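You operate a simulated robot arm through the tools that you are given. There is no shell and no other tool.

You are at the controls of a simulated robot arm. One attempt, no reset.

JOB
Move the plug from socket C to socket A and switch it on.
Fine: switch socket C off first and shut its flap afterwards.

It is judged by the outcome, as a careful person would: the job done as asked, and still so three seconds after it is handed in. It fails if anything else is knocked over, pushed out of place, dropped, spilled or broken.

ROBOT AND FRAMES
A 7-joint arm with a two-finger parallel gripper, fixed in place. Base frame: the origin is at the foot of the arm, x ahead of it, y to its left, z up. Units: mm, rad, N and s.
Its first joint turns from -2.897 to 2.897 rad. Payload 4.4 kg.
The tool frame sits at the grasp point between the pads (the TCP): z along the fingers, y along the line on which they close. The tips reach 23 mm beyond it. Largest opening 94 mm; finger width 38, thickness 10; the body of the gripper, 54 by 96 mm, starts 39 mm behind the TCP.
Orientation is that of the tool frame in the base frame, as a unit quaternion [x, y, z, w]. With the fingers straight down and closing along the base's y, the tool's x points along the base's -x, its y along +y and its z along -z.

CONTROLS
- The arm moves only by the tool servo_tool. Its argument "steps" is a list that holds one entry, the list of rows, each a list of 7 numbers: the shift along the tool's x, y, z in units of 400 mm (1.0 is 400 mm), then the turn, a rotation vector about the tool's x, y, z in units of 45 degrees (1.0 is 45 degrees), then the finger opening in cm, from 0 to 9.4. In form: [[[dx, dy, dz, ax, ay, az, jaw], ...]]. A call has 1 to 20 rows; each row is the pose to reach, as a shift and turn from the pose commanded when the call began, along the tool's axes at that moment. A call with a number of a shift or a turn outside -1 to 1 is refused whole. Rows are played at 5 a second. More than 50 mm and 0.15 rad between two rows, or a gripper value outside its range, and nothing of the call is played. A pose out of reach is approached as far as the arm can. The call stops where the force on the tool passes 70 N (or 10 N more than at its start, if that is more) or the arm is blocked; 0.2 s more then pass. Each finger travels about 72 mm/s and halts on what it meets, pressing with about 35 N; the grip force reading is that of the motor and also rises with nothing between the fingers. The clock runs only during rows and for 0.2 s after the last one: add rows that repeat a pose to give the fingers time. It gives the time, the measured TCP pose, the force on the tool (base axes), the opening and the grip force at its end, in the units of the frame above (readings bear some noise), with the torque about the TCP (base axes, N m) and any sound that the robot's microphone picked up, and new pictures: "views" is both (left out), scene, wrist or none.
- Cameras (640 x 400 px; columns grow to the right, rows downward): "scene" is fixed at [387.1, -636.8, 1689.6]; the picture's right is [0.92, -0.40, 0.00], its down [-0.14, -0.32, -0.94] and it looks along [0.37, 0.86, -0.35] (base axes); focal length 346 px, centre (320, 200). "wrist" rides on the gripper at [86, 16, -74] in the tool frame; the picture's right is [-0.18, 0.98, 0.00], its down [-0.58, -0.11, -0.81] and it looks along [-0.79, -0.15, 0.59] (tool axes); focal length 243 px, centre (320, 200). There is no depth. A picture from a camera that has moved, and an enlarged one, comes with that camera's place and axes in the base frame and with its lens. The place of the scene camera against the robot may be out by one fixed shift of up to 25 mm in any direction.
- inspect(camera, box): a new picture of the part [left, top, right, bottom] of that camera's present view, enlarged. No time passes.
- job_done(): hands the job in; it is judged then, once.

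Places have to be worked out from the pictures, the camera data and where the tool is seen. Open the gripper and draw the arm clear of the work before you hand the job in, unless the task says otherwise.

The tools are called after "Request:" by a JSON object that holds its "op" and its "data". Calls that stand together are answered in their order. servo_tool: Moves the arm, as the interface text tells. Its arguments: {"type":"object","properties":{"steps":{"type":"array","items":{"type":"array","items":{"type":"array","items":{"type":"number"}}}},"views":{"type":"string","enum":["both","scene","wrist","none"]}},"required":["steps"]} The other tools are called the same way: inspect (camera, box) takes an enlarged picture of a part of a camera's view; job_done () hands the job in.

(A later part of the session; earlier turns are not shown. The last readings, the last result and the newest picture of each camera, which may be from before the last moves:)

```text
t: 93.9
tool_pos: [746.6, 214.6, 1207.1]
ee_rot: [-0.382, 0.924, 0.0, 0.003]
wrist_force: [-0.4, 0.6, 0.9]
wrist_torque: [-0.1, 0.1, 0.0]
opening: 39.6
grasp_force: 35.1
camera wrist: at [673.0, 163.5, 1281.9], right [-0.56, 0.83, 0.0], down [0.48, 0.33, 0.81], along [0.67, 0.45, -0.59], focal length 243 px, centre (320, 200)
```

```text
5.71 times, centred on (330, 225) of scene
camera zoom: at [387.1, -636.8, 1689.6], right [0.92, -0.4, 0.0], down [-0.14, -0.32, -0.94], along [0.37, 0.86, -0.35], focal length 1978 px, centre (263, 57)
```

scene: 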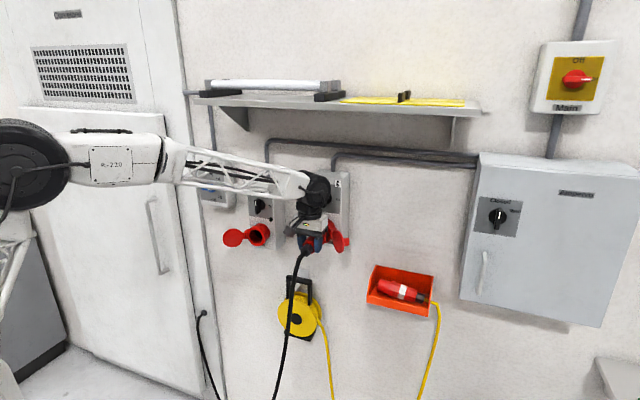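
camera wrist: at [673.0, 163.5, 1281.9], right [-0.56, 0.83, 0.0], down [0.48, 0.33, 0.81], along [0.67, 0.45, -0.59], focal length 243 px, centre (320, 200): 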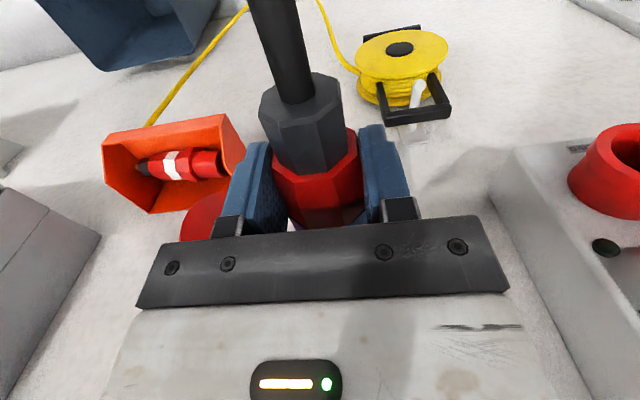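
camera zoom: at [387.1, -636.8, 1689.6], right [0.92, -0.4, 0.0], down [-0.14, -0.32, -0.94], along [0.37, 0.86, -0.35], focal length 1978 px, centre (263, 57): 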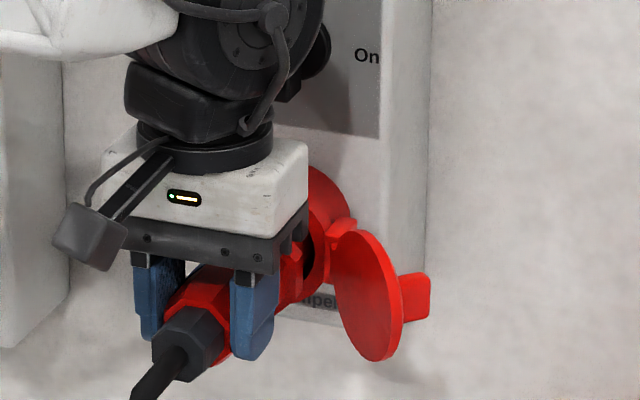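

The plug slides out with almost no force. I keep pulling straight back until it is well clear of the socket.

Request:
{"op": "servo_tool", "data": {"steps": [[[0.025, 0, 0, 0, 0, 0, 0], [0.05, 0, 0, 0, 0, 0, 0], [0.08, 0, 0, 0, 0, 0, 0], [0.12, 0, 0, 0, 0, 0, 0], [0.16, 0, 0, 0, 0, 0, 0], [0.2, 0, 0, 0, 0, 0, 0], [0.22, 0, 0, 0, 0, 0, 0], [0.22, 0, 0, 0, 0, 0, 0]]], "views": "both"}}

Request:
{"op": "inspect", "data": {"camera": "scene", "box": [270, 190, 370, 270]}}

Request:
{"op": "inspect", "data": {"camera": "wrist", "box": [200, 60, 440, 240]}}

```text
t: 95.7
tool_pos: [684.0, 151.9, 1206.9]
ee_rot: [-0.382, 0.924, 0.0, 0.003]
wrist_force: [0.1, -0.2, -0.6]
wrist_torque: [-0.08, 0.04, -0.02]
opening: 39.8
grasp_force: 34.9
camera wrist: at [611.1, 101.5, 1281.3], right [-0.56, 0.83, 0.0], down [0.48, 0.33, 0.81], along [0.67, 0.45, -0.59], focal length 243 px, centre (320, 200)
```

scene: 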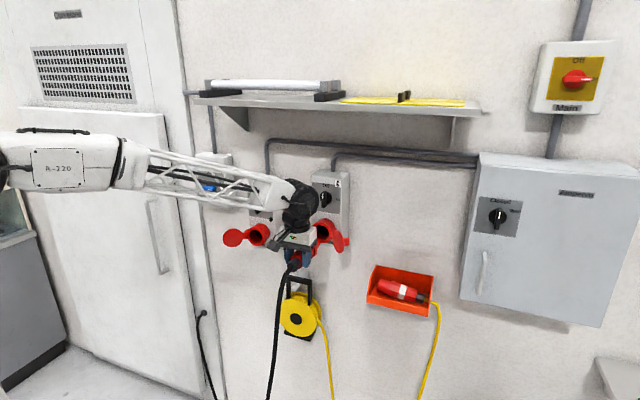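
wrist: 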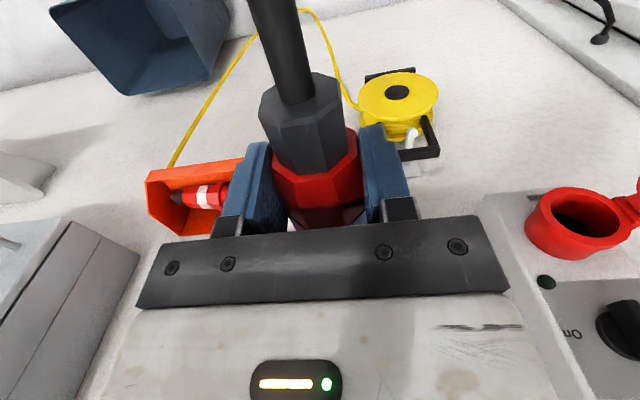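

```text
5.00 times, centred on (320, 230) of scene
camera zoom: at [387.1, -636.8, 1689.6], right [0.92, -0.4, 0.0], down [-0.14, -0.32, -0.94], along [0.37, 0.86, -0.35], focal length 1731 px, centre (320, 50)
```

zoom: 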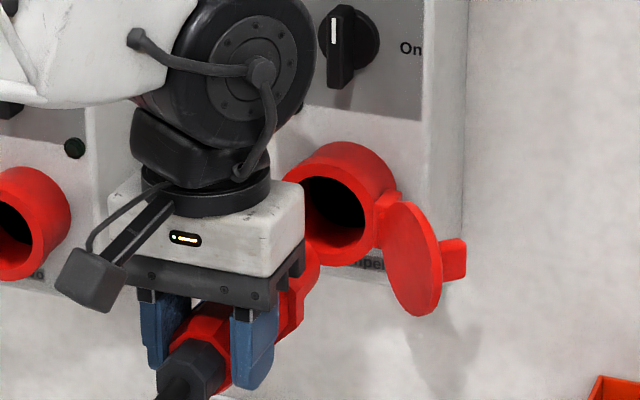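

```text
2.22 times, centred on (320, 150) of wrist
camera zoom: at [611.1, 101.5, 1281.3], right [-0.56, 0.83, 0.0], down [0.48, 0.33, 0.81], along [0.67, 0.45, -0.59], focal length 539 px, centre (320, 311)
```

zoom: 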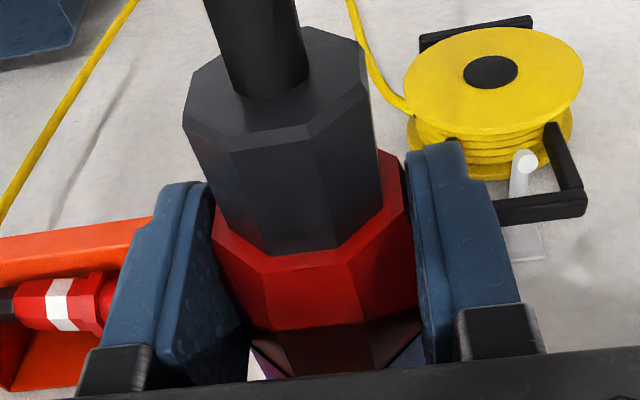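

The plug is out and the hold has not shifted (39.8 mm). Before carrying it over I measure both socket mouths from the same camera, so the offset between them is accurate.

Request:
{"op": "inspect", "data": {"camera": "scene", "box": [310, 210, 358, 250]}}

Request:
{"op": "inspect", "data": {"camera": "scene", "box": [220, 213, 284, 253]}}

Request:
{"op": "inspect", "data": {"camera": "wrist", "box": [480, 150, 640, 290]}}

```text
10.00 times, centred on (334, 230) of scene
camera zoom: at [387.1, -636.8, 1689.6], right [0.92, -0.4, 0.0], down [-0.14, -0.32, -0.94], along [0.37, 0.86, -0.35], focal length 3462 px, centre (180, -100)
```

zoom: 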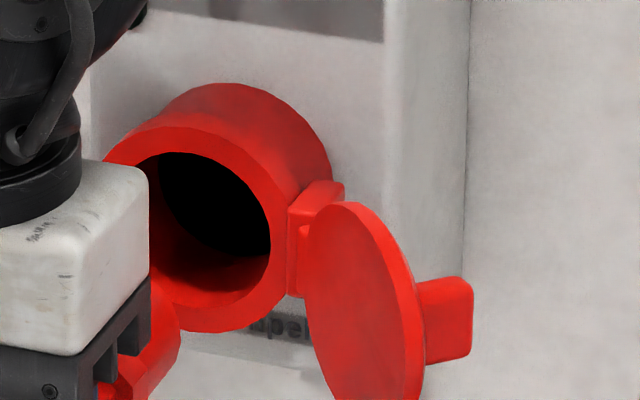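

```text
10.00 times, centred on (252, 233) of scene
camera zoom: at [387.1, -636.8, 1689.6], right [0.92, -0.4, 0.0], down [-0.14, -0.32, -0.94], along [0.37, 0.86, -0.35], focal length 3462 px, centre (1000, -130)
```

zoom: 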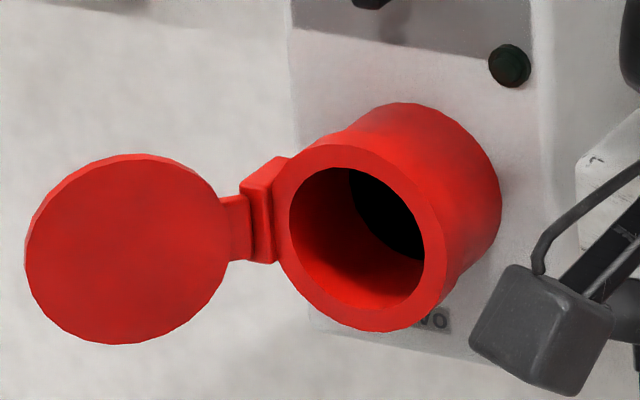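

```text
2.86 times, centred on (560, 220) of wrist
camera zoom: at [611.1, 101.5, 1281.3], right [-0.56, 0.83, 0.0], down [0.48, 0.33, 0.81], along [0.67, 0.45, -0.59], focal length 693 px, centre (-366, 143)
```

zoom: 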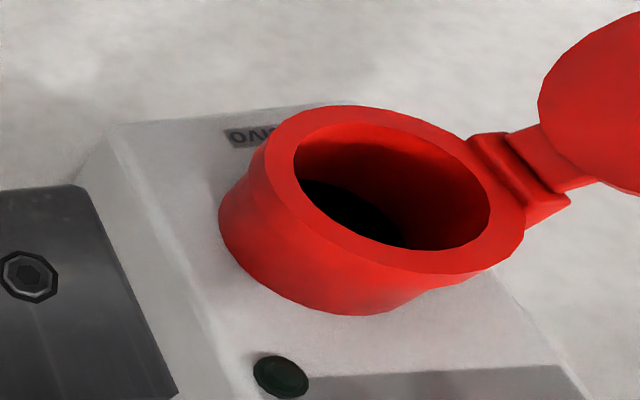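

The mouths differ by 248 mm in r and 60 mm in z (scene and wrist views agree within a millimetre), and both are at n of about 767. With the plug held at r 376.5, z 1207 in C, it should enter A at about r 128.7, z 1147. I carry it across at this standoff without changing its orientation.

Request:
{"op": "servo_tool", "data": {"steps": [[[0, 0.0688, 0.0165, 0, 0, 0, 0], [0, 0.1376, 0.033, 0, 0, 0, 0], [0, 0.2064, 0.05, 0, 0, 0, 0], [0, 0.2752, 0.067, 0, 0, 0, 0], [0, 0.344, 0.084, 0, 0, 0, 0], [0, 0.4128, 0.1, 0, 0, 0, 0], [0, 0.4816, 0.117, 0, 0, 0, 0], [0, 0.5504, 0.134, 0, 0, 0, 0], [0, 0.619, 0.15, 0, 0, 0, 0], [0, 0.619, 0.15, 0, 0, 0, 0]]], "views": "both"}}

Request:
{"op": "inspect", "data": {"camera": "scene", "box": [200, 190, 300, 270]}}

Request:
{"op": "inspect", "data": {"camera": "wrist", "box": [200, 60, 440, 240]}}

```text
t: 97.9
tool_pos: [510.3, 325.8, 1147.5]
ee_rot: [-0.381, 0.924, 0.0, 0.003]
wrist_force: [-0.3, 0.0, 0.6]
wrist_torque: [-0.07, 0.08, 0.02]
opening: 39.8
grasp_force: 34.8
camera wrist: at [436.6, 275.4, 1221.2], right [-0.56, 0.83, 0.0], down [0.48, 0.33, 0.81], along [0.67, 0.45, -0.59], focal length 243 px, centre (320, 200)
```

scene: 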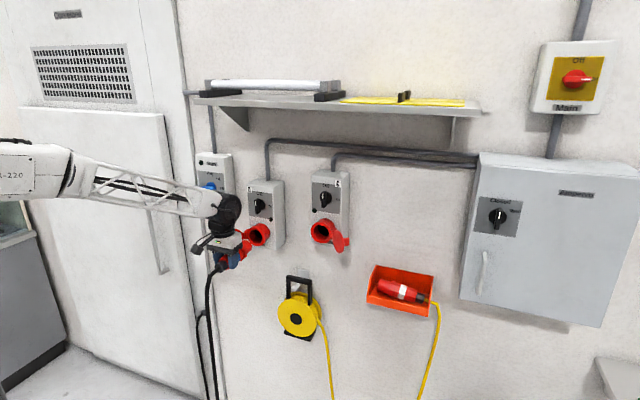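
wrist: 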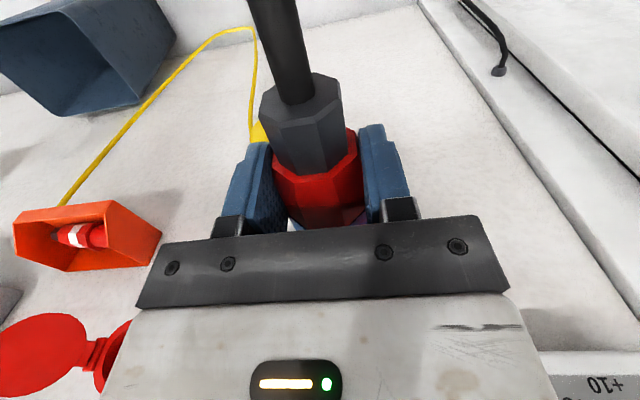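

```text
5.00 times, centred on (250, 230) of scene
camera zoom: at [387.1, -636.8, 1689.6], right [0.92, -0.4, 0.0], down [-0.14, -0.32, -0.94], along [0.37, 0.86, -0.35], focal length 1731 px, centre (670, 50)
```

zoom: 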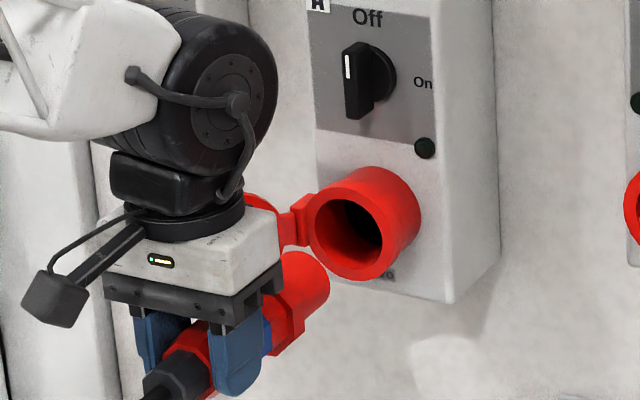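

```text
2.22 times, centred on (320, 150) of wrist
camera zoom: at [436.6, 275.4, 1221.2], right [-0.56, 0.83, 0.0], down [0.48, 0.33, 0.81], along [0.67, 0.45, -0.59], focal length 539 px, centre (320, 311)
```

zoom: 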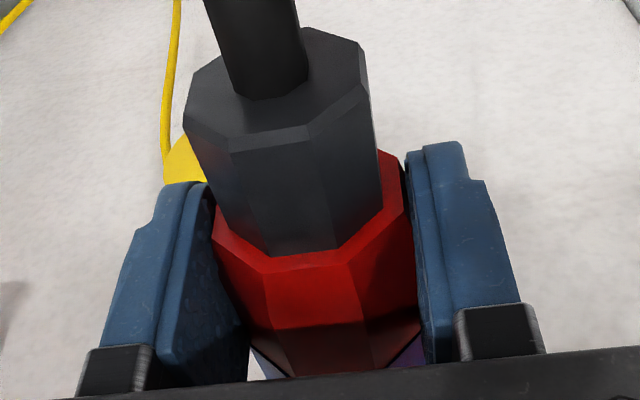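

The plug is now in front of socket A. I hold still and reread the pose to average out the reading noise.

Request:
{"op": "servo_tool", "data": {"steps": [[[0, 0, 0, 0, 0, 0, 0], [0, 0, 0, 0, 0, 0, 0]]], "views": "none"}}

Request:
{"op": "servo_tool", "data": {"steps": [[[0, 0, 0, 0, 0, 0, 0]]], "views": "none"}}

Request:
{"op": "servo_tool", "data": {"steps": [[[0, 0, 0, 0, 0, 0, 0]]], "views": "none"}}

Request:
{"op": "inspect", "data": {"camera": "scene", "box": [220, 213, 284, 253]}}

```text
t: 98.5
tool_pos: [509.1, 326.1, 1146.7]
ee_rot: [-0.381, 0.924, 0.001, 0.003]
wrist_force: [0.1, -0.2, 0.7]
wrist_torque: [-0.09, 0.08, 0.01]
opening: 39.6
grasp_force: 34.9
```

```text
t: 98.9
tool_pos: [509.8, 325.5, 1147.9]
ee_rot: [-0.382, 0.924, 0.0, 0.003]
wrist_force: [0.2, -0.4, 1.1]
wrist_torque: [-0.1, 0.08, 0.0]
opening: 39.9
grasp_force: 35.0
```

```text
t: 99.3
tool_pos: [509.0, 325.6, 1147.5]
ee_rot: [-0.382, 0.924, 0.001, 0.002]
wrist_force: [1.0, 0.0, -0.2]
wrist_torque: [-0.12, 0.08, 0.01]
opening: 39.5
grasp_force: 35.1
```

```text
10.00 times, centred on (252, 233) of scene
camera zoom: at [387.1, -636.8, 1689.6], right [0.92, -0.4, 0.0], down [-0.14, -0.32, -0.94], along [0.37, 0.86, -0.35], focal length 3462 px, centre (1000, -130)
```

zoom: 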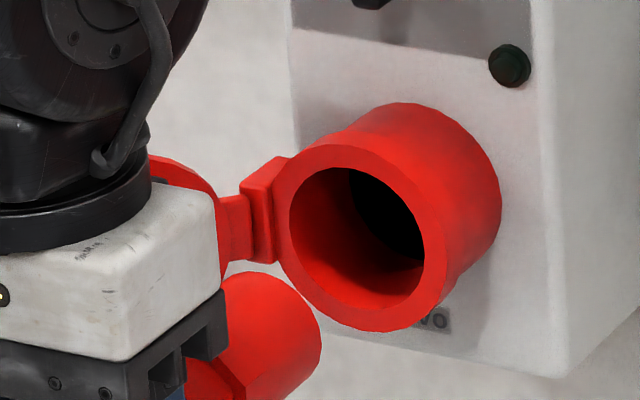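

Averaged, the TCP is at n 590.7, r 130.0, z 1147.4, about a millimetre right of the target. I correct that and move the plug closer to the mouth to check the alignment by eye.

Request:
{"op": "servo_tool", "data": {"steps": [[[-0.02, 0.0025, 0, 0, 0, 0, 0], [-0.04, 0.0025, 0, 0, 0, 0, 0], [-0.06, 0.0025, 0, 0, 0, 0, 0], [-0.08, 0.0025, 0, 0, 0, 0, 0], [-0.1, 0.0025, 0, 0, 0, 0, 0], [-0.1, 0.0025, 0, 0, 0, 0, 0]]], "views": "wrist"}}

Request:
{"op": "inspect", "data": {"camera": "scene", "box": [220, 213, 284, 253]}}

```text
t: 100.7
tool_pos: [535.1, 357.4, 1147.6]
ee_rot: [-0.382, 0.924, 0.0, 0.003]
wrist_force: [-0.3, 1.1, -0.2]
wrist_torque: [-0.1, 0.09, 0.02]
opening: 39.9
grasp_force: 35.8
camera wrist: at [464.3, 306.5, 1221.8], right [-0.56, 0.83, 0.0], down [0.48, 0.33, 0.81], along [0.67, 0.46, -0.59], focal length 243 px, centre (320, 200)
```

wrist: 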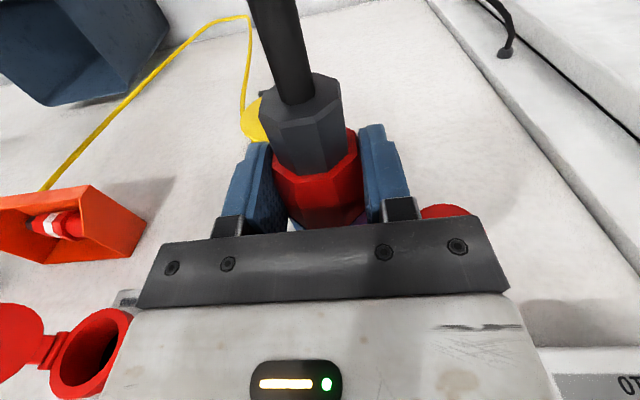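

```text
10.00 times, centred on (252, 233) of scene
camera zoom: at [387.1, -636.8, 1689.6], right [0.92, -0.4, 0.0], down [-0.14, -0.32, -0.94], along [0.37, 0.86, -0.35], focal length 3462 px, centre (1000, -130)
```

zoom: 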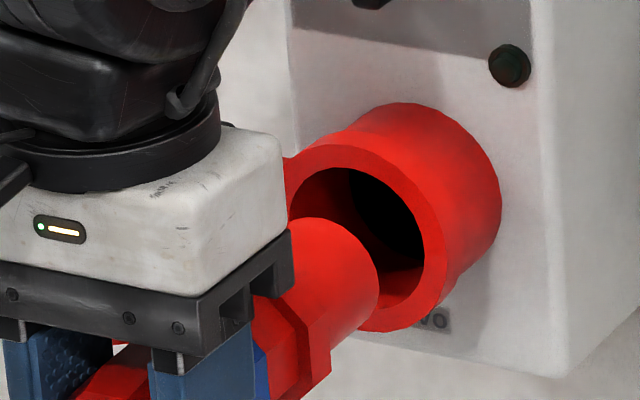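

The scene view suggests the plug front may sit slightly low or right of the axis line. I take a closer look and reread the pose before going further.

Request:
{"op": "inspect", "data": {"camera": "scene", "box": [242, 225, 274, 249]}}

Request:
{"op": "servo_tool", "data": {"steps": [[[0, 0, 0, 0, 0, 0, 0], [0, 0, 0, 0, 0, 0, 0]]], "views": "none"}}

Request:
{"op": "servo_tool", "data": {"steps": [[[0, 0, 0, 0, 0, 0, 0]]], "views": "none"}}

Request:
{"op": "servo_tool", "data": {"steps": [[[0, 0, 0, 0, 0, 0, 0]]], "views": "none"}}

```text
16.00 times, centred on (258, 237) of scene
camera zoom: at [387.1, -636.8, 1689.6], right [0.92, -0.4, 0.0], down [-0.14, -0.32, -0.94], along [0.37, 0.86, -0.35], focal length 5538 px, centre (1312, -392)
```

zoom: 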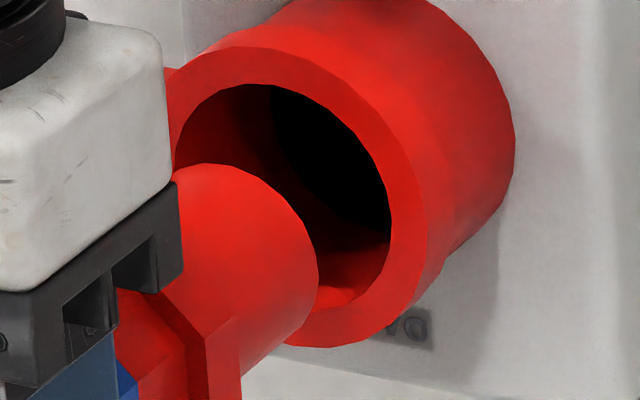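

```text
t: 101.3
tool_pos: [537.5, 357.1, 1148.1]
ee_rot: [-0.382, 0.924, 0.0, 0.003]
wrist_force: [0.4, -0.7, 0.6]
wrist_torque: [-0.1, 0.11, 0.03]
opening: 39.8
grasp_force: 34.9
```

```text
t: 101.7
tool_pos: [536.5, 357.4, 1147.2]
ee_rot: [-0.382, 0.924, -0.001, 0.003]
wrist_force: [0.3, 0.7, 0.1]
wrist_torque: [-0.08, 0.1, -0.01]
opening: 39.9
grasp_force: 35.0
```

```text
t: 102.1
tool_pos: [536.2, 357.0, 1147.4]
ee_rot: [-0.382, 0.924, 0.0, 0.003]
wrist_force: [0.3, 0.5, 0.2]
wrist_torque: [-0.1, 0.06, -0.01]
opening: 39.9
grasp_force: 35.0
```

The averaged pose is now n 631.8, r 126.7, z 1147.6. I check whether the plug itself still points straight along the socket axis by enlarging the whole plug and gripper.

Request:
{"op": "inspect", "data": {"camera": "scene", "box": [216, 222, 280, 262]}}

Request:
{"op": "inspect", "data": {"camera": "scene", "box": [225, 235, 257, 263]}}

Request:
{"op": "inspect", "data": {"camera": "wrist", "box": [220, 60, 420, 240]}}

```text
10.00 times, centred on (248, 242) of scene
camera zoom: at [387.1, -636.8, 1689.6], right [0.92, -0.4, 0.0], down [-0.14, -0.32, -0.94], along [0.37, 0.86, -0.35], focal length 3462 px, centre (1040, -220)
```

zoom: 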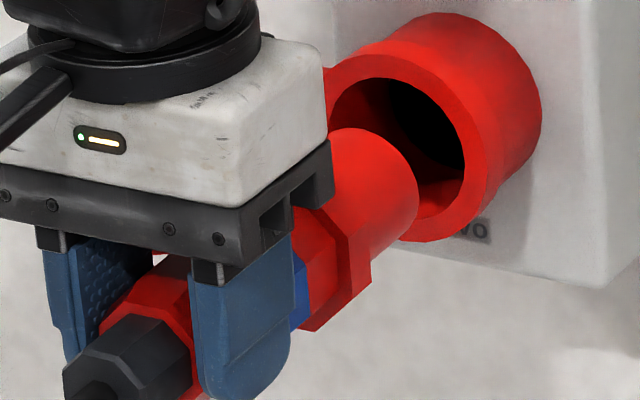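

```text
14.29 times, centred on (241, 249) of scene
camera zoom: at [387.1, -636.8, 1689.6], right [0.92, -0.4, 0.0], down [-0.14, -0.32, -0.94], along [0.37, 0.86, -0.35], focal length 4945 px, centre (1449, -500)
```

zoom: 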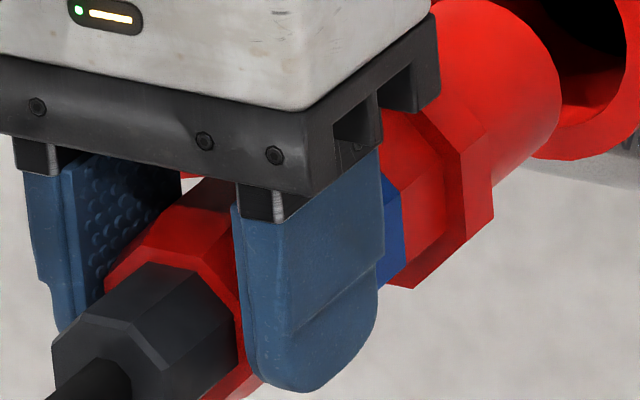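

```text
2.22 times, centred on (320, 150) of wrist
camera zoom: at [464.3, 306.4, 1221.6], right [-0.56, 0.83, 0.0], down [0.48, 0.33, 0.81], along [0.67, 0.45, -0.59], focal length 539 px, centre (320, 311)
```

zoom: 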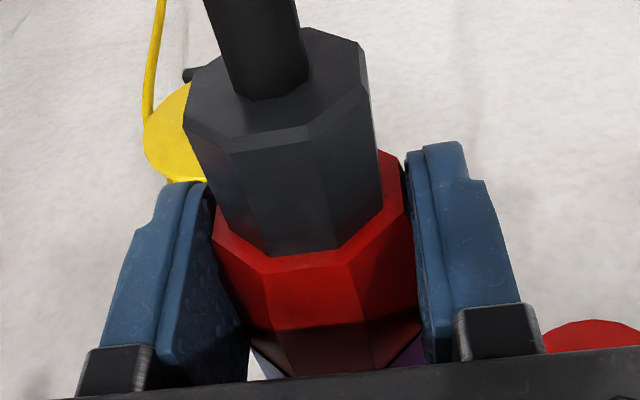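

The plug still points true. Combining the image offset with the wrist-view estimates, the plug should move about 1.6 mm left and 2.7 mm up to sit on the socket axis. I correct that and advance until its front is just short of the mouth.

Request:
{"op": "servo_tool", "data": {"steps": [[[0, 0.002, -0.0034, 0, 0, 0, 0], [0, 0.004, -0.0068, 0, 0, 0, 0], [-0.015, 0.004, -0.0068, 0, 0, 0, 0], [-0.03, 0.004, -0.0068, 0, 0, 0, 0], [-0.045, 0.004, -0.0068, 0, 0, 0, 0], [-0.045, 0.004, -0.0068, 0, 0, 0, 0]]], "views": "none"}}

Request:
{"op": "servo_tool", "data": {"steps": [[[0, 0, 0, 0, 0, 0, 0]]], "views": "none"}}

Request:
{"op": "inspect", "data": {"camera": "scene", "box": [242, 225, 274, 249]}}

```text
t: 103.5
tool_pos: [549.3, 369.4, 1151.7]
ee_rot: [-0.382, 0.924, -0.001, 0.003]
wrist_force: [-0.1, 0.0, 0.3]
wrist_torque: [-0.09, 0.1, 0.0]
opening: 39.6
grasp_force: 35.0
```

```text
t: 103.9
tool_pos: [548.2, 371.0, 1150.7]
ee_rot: [-0.382, 0.924, 0.0, 0.003]
wrist_force: [0.4, 0.1, -0.2]
wrist_torque: [-0.09, 0.08, 0.01]
opening: 39.7
grasp_force: 35.4
```

```text
16.00 times, centred on (258, 237) of scene
camera zoom: at [387.1, -636.8, 1689.6], right [0.92, -0.4, 0.0], down [-0.14, -0.32, -0.94], along [0.37, 0.86, -0.35], focal length 5538 px, centre (1312, -392)
```

zoom: 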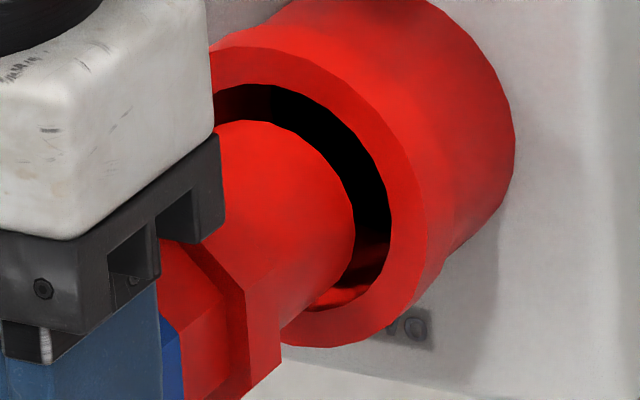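

The plug front is now within about a millimetre of the axis line in the image and roughly 9 mm short of the mouth. I go in slowly, a couple of millimetres per row, watching the force.

Request:
{"op": "servo_tool", "data": {"steps": [[[-0.006, 0, 0, 0, 0, 0, 0], [-0.012, 0, 0, 0, 0, 0, 0], [-0.018, 0, 0, 0, 0, 0, 0], [-0.024, 0, 0, 0, 0, 0, 0], [-0.03, 0, 0, 0, 0, 0, 0], [-0.036, 0, 0, 0, 0, 0, 0]]], "views": "none"}}

Request:
{"op": "inspect", "data": {"camera": "scene", "box": [242, 225, 274, 249]}}

```text
t: 105.3
tool_pos: [559.4, 381.8, 1149.2]
ee_rot: [-0.382, 0.924, 0.0, 0.001]
wrist_force: [0.6, 0.3, 0.5]
wrist_torque: [-0.1, 0.13, -0.01]
opening: 39.9
grasp_force: 35.1
```

```text
16.00 times, centred on (258, 237) of scene
camera zoom: at [387.1, -636.8, 1689.6], right [0.92, -0.4, 0.0], down [-0.14, -0.32, -0.94], along [0.37, 0.86, -0.35], focal length 5538 px, centre (1312, -392)
```

zoom: 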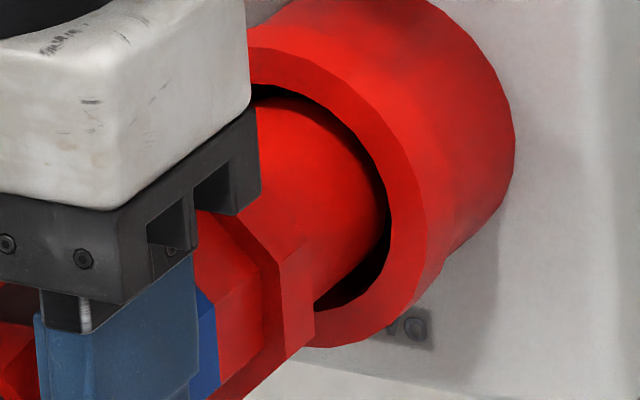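

The plug has entered the mouth with no force at all. I continue inwards slowly.

Request:
{"op": "servo_tool", "data": {"steps": [[[-0.005, 0, 0, 0, 0, 0, 0], [-0.01, 0, 0, 0, 0, 0, 0], [-0.015, 0, 0, 0, 0, 0, 0], [-0.02, 0, 0, 0, 0, 0, 0], [-0.025, 0, 0, 0, 0, 0, 0], [-0.03, 0, 0, 0, 0, 0, 0], [-0.035, 0, 0, 0, 0, 0, 0], [-0.04, 0, 0, 0, 0, 0, 0]]], "views": "none"}}

Request:
{"op": "inspect", "data": {"camera": "scene", "box": [242, 225, 274, 249]}}

```text
t: 107.1
tool_pos: [570.3, 392.3, 1149.9]
ee_rot: [-0.381, 0.924, 0.0, 0.001]
wrist_force: [1.2, 0.0, 0.0]
wrist_torque: [-0.04, 0.09, -0.02]
opening: 39.8
grasp_force: 34.6
```

```text
16.00 times, centred on (258, 237) of scene
camera zoom: at [387.1, -636.8, 1689.6], right [0.92, -0.4, 0.0], down [-0.14, -0.32, -0.94], along [0.37, 0.86, -0.35], focal length 5538 px, centre (1312, -392)
```

zoom: 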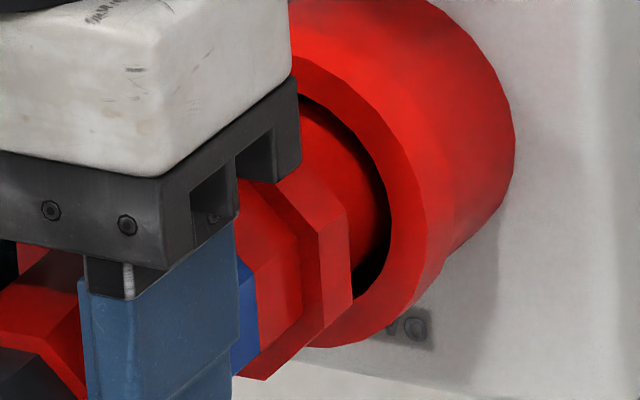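

Still no resistance, with the TCP at n 681. By comparison with C the plug should seat near n 696, so I continue carefully to there.

Request:
{"op": "servo_tool", "data": {"steps": [[[-0.005, 0, 0, 0, 0, 0, 0], [-0.01, 0, 0, 0, 0, 0, 0], [-0.015, 0, 0, 0, 0, 0, 0], [-0.02, 0, 0, 0, 0, 0, 0], [-0.025, 0, 0, 0, 0, 0, 0], [-0.03, 0, 0, 0, 0, 0, 0], [-0.034, 0, 0, 0, 0, 0, 0], [-0.037, 0, 0, 0, 0, 0, 0]]], "views": "both"}}

Request:
{"op": "inspect", "data": {"camera": "scene", "box": [236, 220, 276, 250]}}

```text
t: 108.9
tool_pos: [578.9, 402.1, 1150.9]
ee_rot: [-0.382, 0.924, 0.001, 0.003]
wrist_force: [-8.2, -5.8, -0.2]
wrist_torque: [-0.15, 0.2, 0.15]
opening: 39.6
grasp_force: 34.7
camera wrist: at [507.5, 351.6, 1224.4], right [-0.56, 0.83, 0.0], down [0.48, 0.33, 0.81], along [0.67, 0.45, -0.59], focal length 243 px, centre (320, 200)
```

scene: 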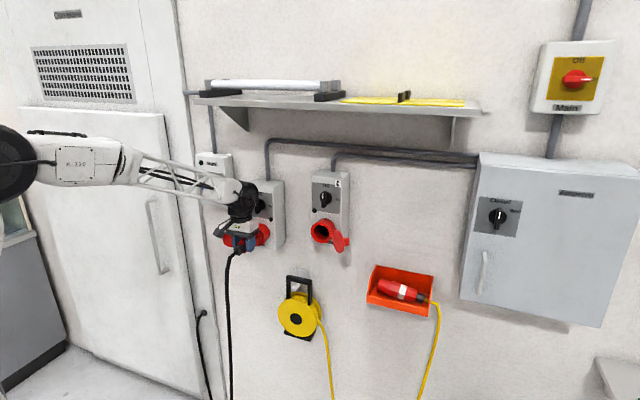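
wrist: 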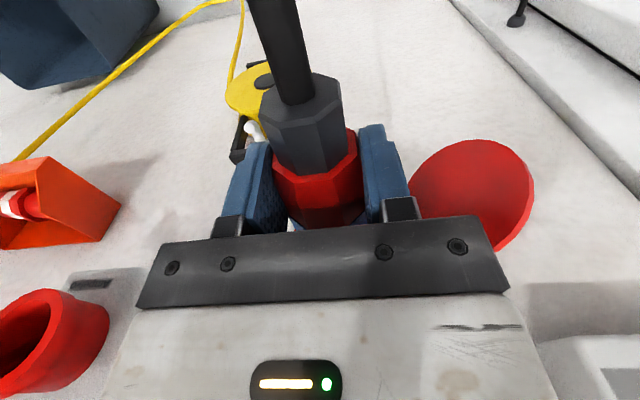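

```text
13.33 times, centred on (256, 235) of scene
camera zoom: at [387.1, -636.8, 1689.6], right [0.92, -0.4, 0.0], down [-0.14, -0.32, -0.94], along [0.37, 0.86, -0.35], focal length 4615 px, centre (1173, -267)
```

zoom: 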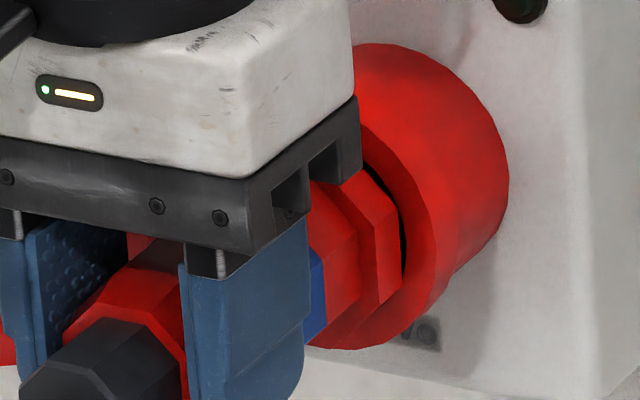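

Light contact at last (10 N) with the TCP at n 693.7, just about where the plug seated in C. I press in a few more millimetres, a millimetre at a time, to seat it fully.

Request:
{"op": "servo_tool", "data": {"steps": [[[-0.002, 0, 0, 0, 0, 0, 0], [-0.004, 0, 0, 0, 0, 0, 0], [-0.006, 0, 0, 0, 0, 0, 0], [-0.008, 0, 0, 0, 0, 0, 0], [-0.008, 0, 0, 0, 0, 0, 0]]], "views": "none"}}

Request:
{"op": "inspect", "data": {"camera": "scene", "box": [236, 220, 276, 250]}}

```text
t: 110.1
tool_pos: [582.5, 405.3, 1150.1]
ee_rot: [-0.382, 0.924, 0.0, 0.003]
wrist_force: [-7.8, -2.3, 0.8]
wrist_torque: [0.12, -0.04, 0.31]
opening: 39.8
grasp_force: 35.3
```

```text
13.33 times, centred on (256, 235) of scene
camera zoom: at [387.1, -636.8, 1689.6], right [0.92, -0.4, 0.0], down [-0.14, -0.32, -0.94], along [0.37, 0.86, -0.35], focal length 4615 px, centre (1173, -267)
```

zoom: 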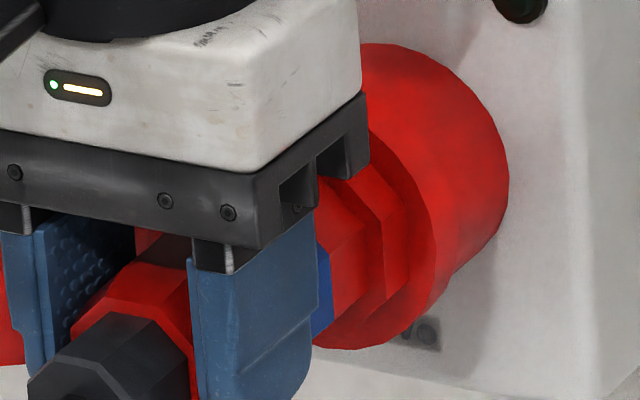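

It went in further with only 7 N, to n 698.5. I keep pressing gently to find the true seat.

Request:
{"op": "servo_tool", "data": {"steps": [[[-0.002, 0, 0, 0, 0, 0, 0], [-0.004, 0, 0, 0, 0, 0, 0], [-0.006, 0, 0, 0, 0, 0, 0], [-0.008, 0, 0, 0, 0, 0, 0], [-0.01, 0, 0, 0, 0, 0, 0], [-0.01, 0, 0, 0, 0, 0, 0]]], "views": "wrist"}}

Request:
{"op": "inspect", "data": {"camera": "scene", "box": [236, 220, 276, 250]}}

```text
t: 111.5
tool_pos: [584.6, 407.2, 1149.8]
ee_rot: [-0.382, 0.924, 0.001, 0.002]
wrist_force: [-27.9, -17.7, 3.3]
wrist_torque: [0.05, 0.18, 0.17]
opening: 39.8
grasp_force: 35.5
camera wrist: at [511.8, 356.4, 1224.0], right [-0.56, 0.83, 0.0], down [0.49, 0.33, 0.81], along [0.67, 0.45, -0.59], focal length 243 px, centre (320, 200)
```

wrist: 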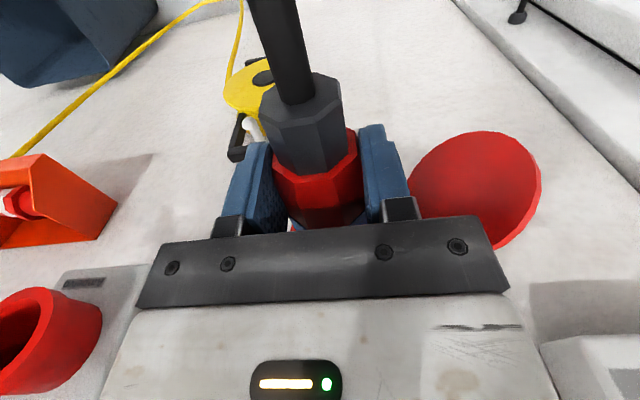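

```text
13.33 times, centred on (256, 235) of scene
camera zoom: at [387.1, -636.8, 1689.6], right [0.92, -0.4, 0.0], down [-0.14, -0.32, -0.94], along [0.37, 0.86, -0.35], focal length 4615 px, centre (1173, -267)
```

zoom: 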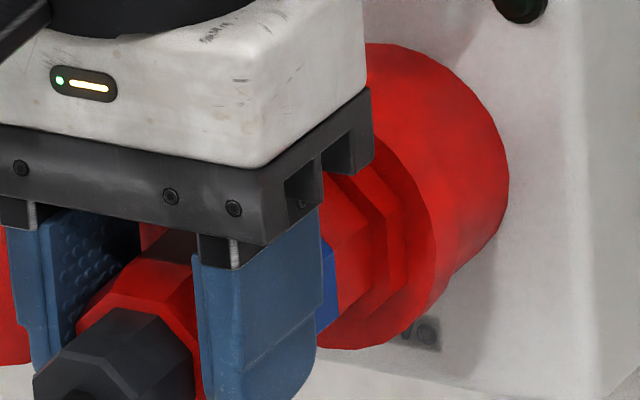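

The plug is now firmly seated: 32 N of push at n 701 with no more travel. I open the fingers and lift straight up off it.

Request:
{"op": "servo_tool", "data": {"steps": [[[0.002, 0, 0, 0, 0, 0, 4.2], [0.002, 0, 0, 0, 0, 0, 5], [0.002, 0, 0, 0, 0, 0, 6], [0.002, 0, 0, 0, 0, 0, 6.5], [0.002, 0, 0, 0, 0, 0, 6.5], [0.002, 0, -0.04, 0, 0, 0, 6.5], [0.002, 0, -0.08, 0, 0, 0, 6.5], [0.002, 0, -0.12, 0, 0, 0, 6.5], [0.002, 0, -0.16, 0, 0, 0, 6.5], [0.002, 0, -0.2, 0, 0, 0, 6.5]]], "views": "both"}}

Request:
{"op": "inspect", "data": {"camera": "scene", "box": [216, 200, 296, 262]}}

Request:
{"op": "inspect", "data": {"camera": "wrist", "box": [200, 60, 440, 240]}}

```text
t: 113.7
tool_pos: [585.8, 407.5, 1230.3]
ee_rot: [-0.381, 0.924, 0.001, 0.003]
wrist_force: [0.0, -0.7, -0.8]
wrist_torque: [-0.02, 0.02, 0.0]
opening: 65.2
grasp_force: 0.0
camera wrist: at [512.5, 356.4, 1304.3], right [-0.56, 0.83, 0.0], down [0.48, 0.33, 0.81], along [0.67, 0.46, -0.59], focal length 243 px, centre (320, 200)
```

scene: 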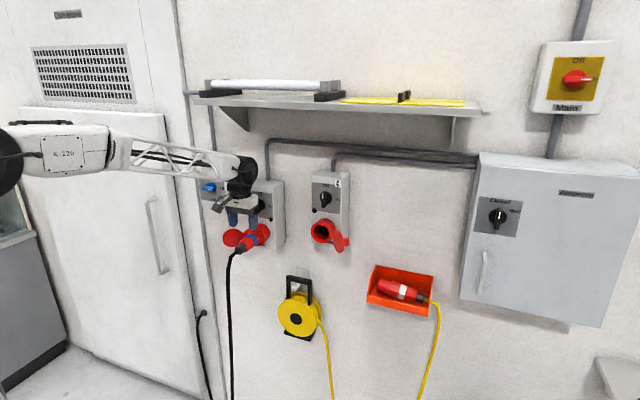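
wrist: 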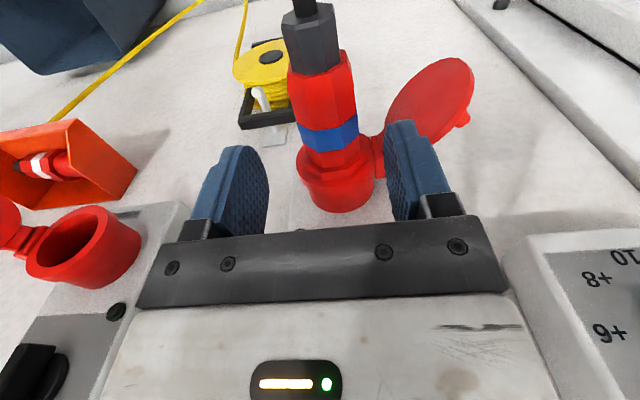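

```text
6.45 times, centred on (256, 231) of scene
camera zoom: at [387.1, -636.8, 1689.6], right [0.92, -0.4, 0.0], down [-0.14, -0.32, -0.94], along [0.37, 0.86, -0.35], focal length 2233 px, centre (733, 0)
```

zoom: 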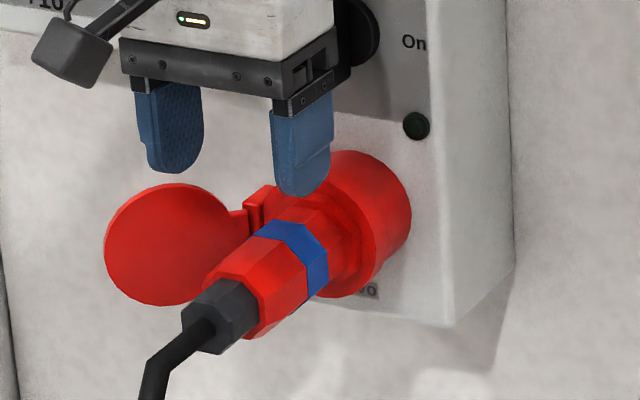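

```text
2.22 times, centred on (320, 150) of wrist
camera zoom: at [512.5, 356.4, 1304.3], right [-0.56, 0.83, 0.0], down [0.48, 0.33, 0.81], along [0.67, 0.46, -0.59], focal length 539 px, centre (320, 311)
```

zoom: 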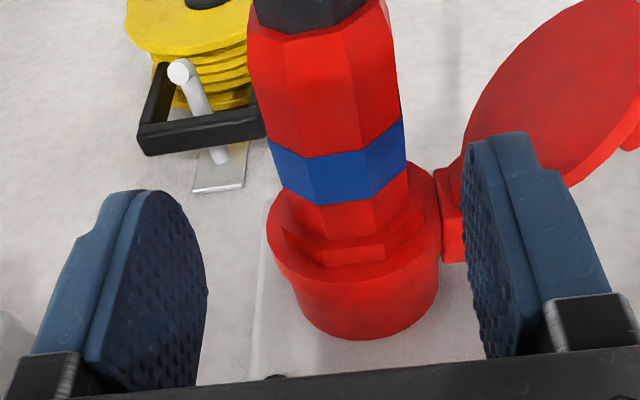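

The plug sits flush in socket A and stays put. Next is switch A: I draw out and up to free space before turning the tool towards the wall.

Request:
{"op": "servo_tool", "data": {"steps": [[[0.06, 0, -0.01, 0, 0, 0, 6.5], [0.12, 0, -0.04, 0, 0, 0, 6], [0.18, 0, -0.09, 0, 0, 0, 5.5], [0.24, 0, -0.14, 0, 0, 0, 5], [0.29, 0, -0.19, 0, 0, 0, 5], [0.325, 0, -0.225, 0, 0, 0, 5], [0.325, 0, -0.225, 0, 0, 0, 5]]], "views": "none"}}

Request:
{"op": "servo_tool", "data": {"steps": [[[0, 0, 0, -0.0963, -0.0963, 0.0963, 5], [0, 0, 0, -0.1925, -0.1925, 0.1925, 5], [0, 0, 0, -0.2888, -0.2888, 0.2888, 5], [0, 0, 0, -0.385, -0.385, 0.385, 5], [0, 0, 0, -0.4813, -0.4813, 0.4813, 5], [0, 0, 0, -0.5775, -0.5775, 0.5775, 5], [0, 0, 0, -0.6738, -0.6738, 0.6738, 5], [0, 0, 0, -0.77, -0.77, 0.77, 5], [0, 0, 0, -0.77, -0.77, 0.77, 5]]], "views": "both"}}

```text
t: 115.3
tool_pos: [492.4, 314.7, 1319.8]
ee_rot: [-0.382, 0.924, 0.0, 0.002]
wrist_force: [-0.5, -0.2, 0.1]
wrist_torque: [0.02, 0.03, 0.03]
opening: 50.0
grasp_force: 0.1
```

```text
t: 117.3
tool_pos: [492.1, 315.7, 1319.8]
ee_rot: [-0.064, 0.91, 0.379, 0.158]
wrist_force: [-0.6, -0.3, -0.5]
wrist_torque: [0.0, 0.01, 0.03]
opening: 50.1
grasp_force: 0.2
camera wrist: at [389.0, 272.5, 1350.2], right [-0.06, 0.69, 0.72], down [0.38, -0.65, 0.66], along [0.92, 0.31, -0.22], focal length 243 px, centre (320, 200)
```

scene: 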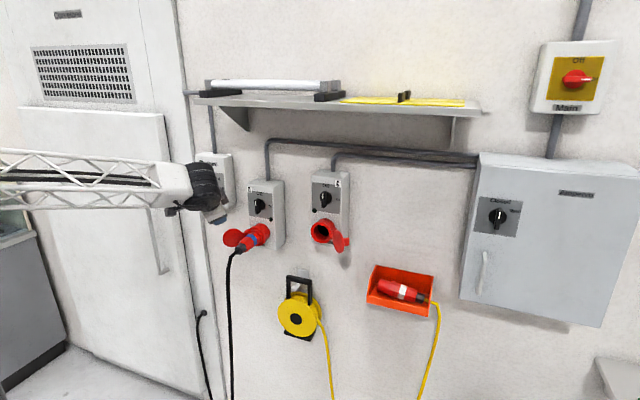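
wrist: 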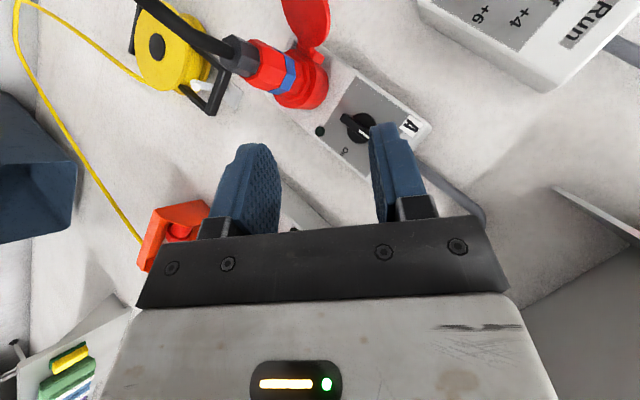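

That works as before. I complete the turn to face the wall and then roll the camera to the top side.

Request:
{"op": "servo_tool", "data": {"steps": [[[0, 0, 0, -0.0963, -0.0963, 0.0963, 5], [0, 0, 0, -0.1925, -0.1925, 0.1925, 5], [0, 0, 0, -0.2888, -0.2888, 0.2888, 5], [0, 0, 0, -0.385, -0.385, 0.385, 5], [0, 0, 0, -0.4813, -0.4813, 0.4813, 5], [0, 0, 0, -0.5775, -0.5775, 0.5775, 5], [0, 0, 0, -0.6738, -0.6738, 0.6738, 5], [0, 0, 0, -0.77, -0.77, 0.77, 5], [0, 0, 0, -0.77, -0.77, 0.77, 5]]], "views": "none"}}

Request:
{"op": "servo_tool", "data": {"steps": [[[0, 0, 0, 0, 0, 0.15, 5], [0, 0, 0, 0, 0, 0.3, 5], [0, 0, 0, 0, 0, 0.45, 5], [0, 0, 0, 0, 0, 0.6, 5], [0, 0, 0, 0, 0, 0.75, 5], [0, 0, 0, 0, 0, 0.9, 5], [0, 0, 0, 0, 0, 1, 5]]], "views": "none"}}

Request:
{"op": "servo_tool", "data": {"steps": [[[0, 0, 0, 0, 0, 0.15, 5], [0, 0, 0, 0, 0, 0.3, 5], [0, 0, 0, 0, 0, 0.45, 5], [0, 0, 0, 0, 0, 0.6, 5], [0, 0, 0, 0, 0, 0.75, 5], [0, 0, 0, 0, 0, 0.9, 5], [0, 0, 0, 0, 0, 1, 5]]], "views": "both"}}

```text
t: 119.3
tool_pos: [491.7, 314.9, 1319.2]
ee_rot: [0.27, 0.652, 0.654, 0.273]
wrist_force: [0.6, 0.0, -0.7]
wrist_torque: [-0.01, 0.0, 0.04]
opening: 50.2
grasp_force: 0.0
```

```text
t: 120.9
tool_pos: [492.7, 314.6, 1319.0]
ee_rot: [0.499, 0.498, 0.709, 0.001]
wrist_force: [-0.2, 0.0, 1.1]
wrist_torque: [-0.02, 0.01, 0.04]
opening: 50.0
grasp_force: 0.0
```

```text
t: 122.5
tool_pos: [491.9, 313.4, 1319.1]
ee_rot: [0.652, 0.27, 0.655, -0.271]
wrist_force: [-0.3, 1.1, 0.8]
wrist_torque: [-0.01, -0.02, 0.02]
opening: 49.8
grasp_force: 0.0
camera wrist: at [450.2, 248.8, 1405.6], right [0.69, -0.7, -0.18], down [-0.65, -0.49, -0.59], along [0.32, 0.52, -0.79], focal length 243 px, centre (320, 200)
```

scene: 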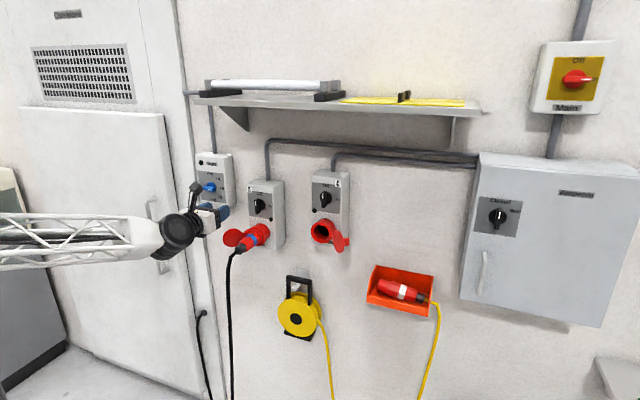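
wrist: 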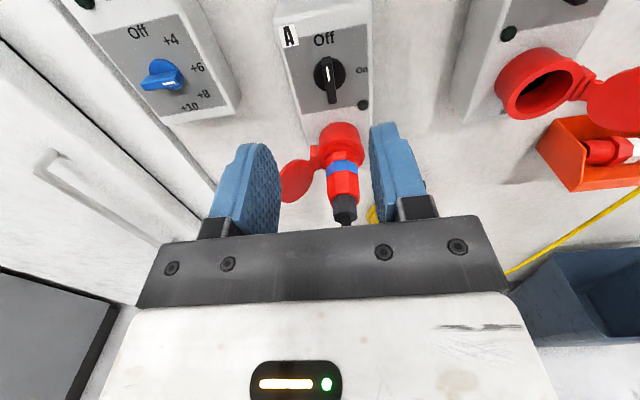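

I now have an upright view of socket A with its knob at Off. I enlarge it to locate the knob precisely.

Request:
{"op": "inspect", "data": {"camera": "wrist", "box": [260, 20, 400, 140]}}

Request:
{"op": "inspect", "data": {"camera": "scene", "box": [240, 176, 288, 216]}}

Request:
{"op": "inspect", "data": {"camera": "wrist", "box": [260, 100, 400, 240]}}

```text
3.33 times, centred on (330, 80) of wrist
camera zoom: at [450.2, 248.8, 1405.6], right [0.69, -0.7, -0.18], down [-0.65, -0.49, -0.59], along [0.32, 0.52, -0.79], focal length 809 px, centre (287, 600)
```

zoom: 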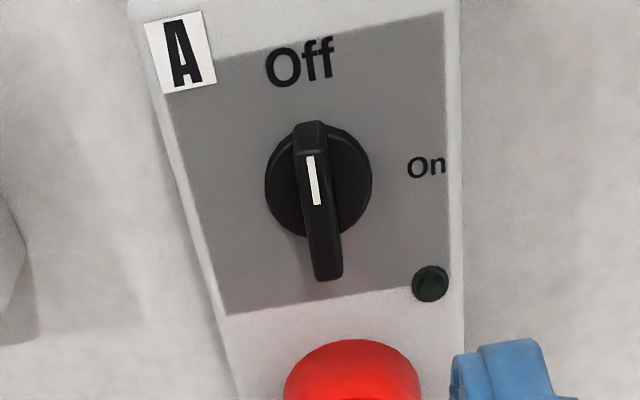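

```text
10.00 times, centred on (264, 196) of scene
camera zoom: at [387.1, -636.8, 1689.6], right [0.92, -0.4, 0.0], down [-0.14, -0.32, -0.94], along [0.37, 0.86, -0.35], focal length 3462 px, centre (880, 240)
```

zoom: 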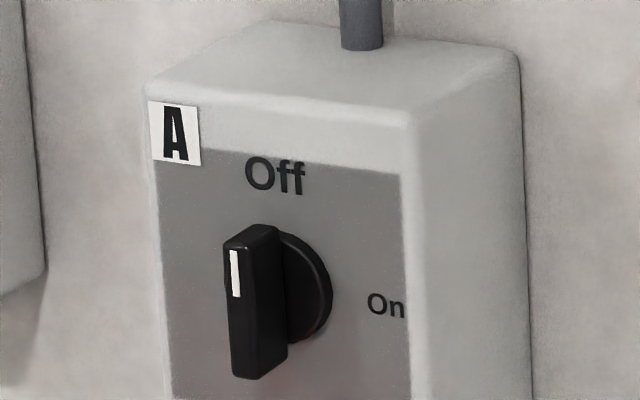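

```text
2.86 times, centred on (330, 170) of wrist
camera zoom: at [450.2, 248.8, 1405.6], right [0.69, -0.7, -0.18], down [-0.65, -0.49, -0.59], along [0.32, 0.52, -0.79], focal length 693 px, centre (291, 286)
```

zoom: 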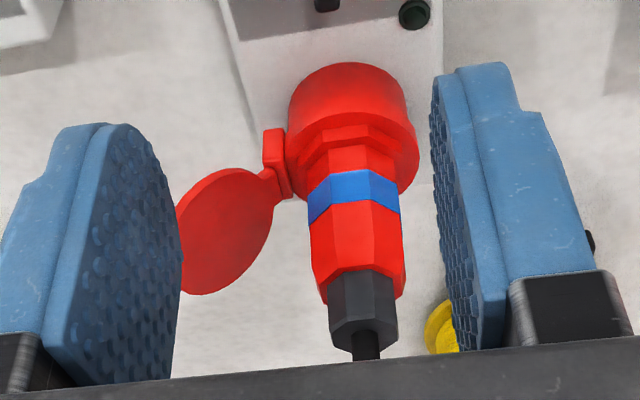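

Knob A's centre is at about r 125, z 1249. I come down and in to a standoff about 60 mm short of it, staying above the plug, and check again.

Request:
{"op": "servo_tool", "data": {"steps": [[[-0.04, 0, 0.03, 0, 0, 0, 5], [-0.08, -0.0012, 0.08, 0, 0, 0, 5], [-0.12, -0.0025, 0.14, 0, 0, 0, 5], [-0.16, -0.0025, 0.21, 0, 0, 0, 5], [-0.175, -0.0025, 0.27, 0, 0, 0, 5], [-0.175, -0.0025, 0.3265, 0, 0, 0, 5], [-0.175, -0.0025, 0.3265, 0, 0, 0, 5]]], "views": "both"}}

Request:
{"op": "inspect", "data": {"camera": "wrist", "box": [220, 0, 420, 125]}}

Request:
{"op": "inspect", "data": {"camera": "scene", "box": [220, 176, 300, 256]}}

```text
t: 124.1
tool_pos: [585.1, 408.7, 1249.0]
ee_rot: [0.652, 0.271, 0.655, -0.271]
wrist_force: [0.6, 0.0, -0.5]
wrist_torque: [-0.02, 0.03, 0.0]
opening: 50.2
grasp_force: 0.0
camera wrist: at [543.1, 343.1, 1335.9], right [0.69, -0.7, -0.18], down [-0.65, -0.49, -0.59], along [0.32, 0.52, -0.79], focal length 243 px, centre (320, 200)
```

scene: 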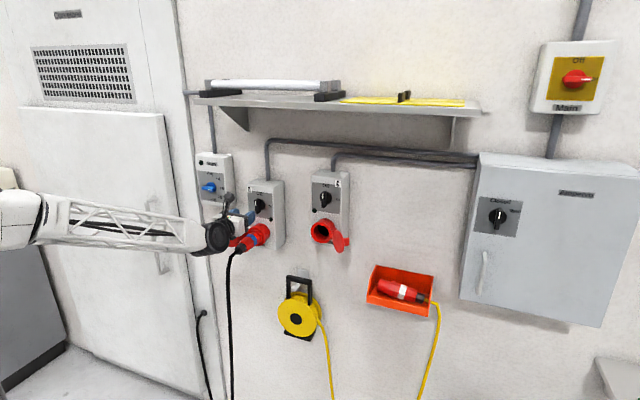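
wrist: 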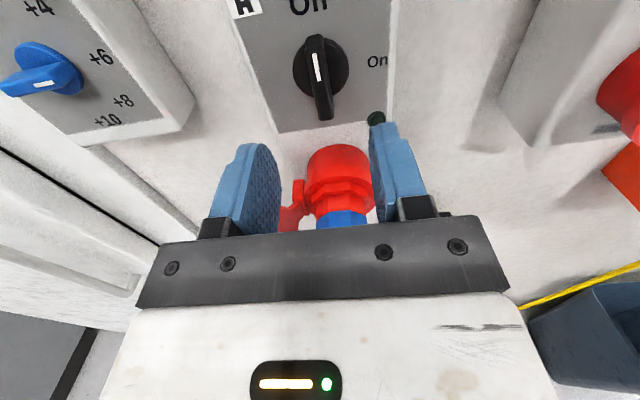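

```text
3.20 times, centred on (320, 62) of wrist
camera zoom: at [543.1, 343.1, 1335.9], right [0.69, -0.7, -0.18], down [-0.65, -0.49, -0.59], along [0.32, 0.52, -0.79], focal length 776 px, centre (320, 640)
```

zoom: 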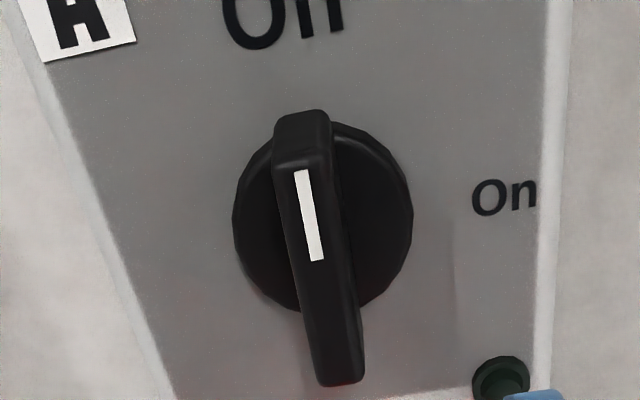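

```text
5.00 times, centred on (260, 216) of scene
camera zoom: at [387.1, -636.8, 1689.6], right [0.92, -0.4, 0.0], down [-0.14, -0.32, -0.94], along [0.37, 0.86, -0.35], focal length 1731 px, centre (620, 120)
```

zoom: 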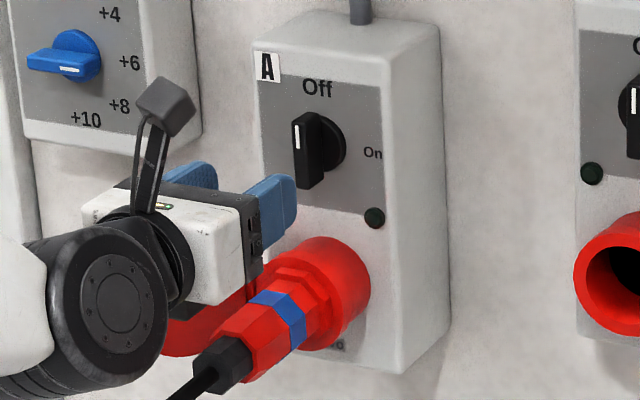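

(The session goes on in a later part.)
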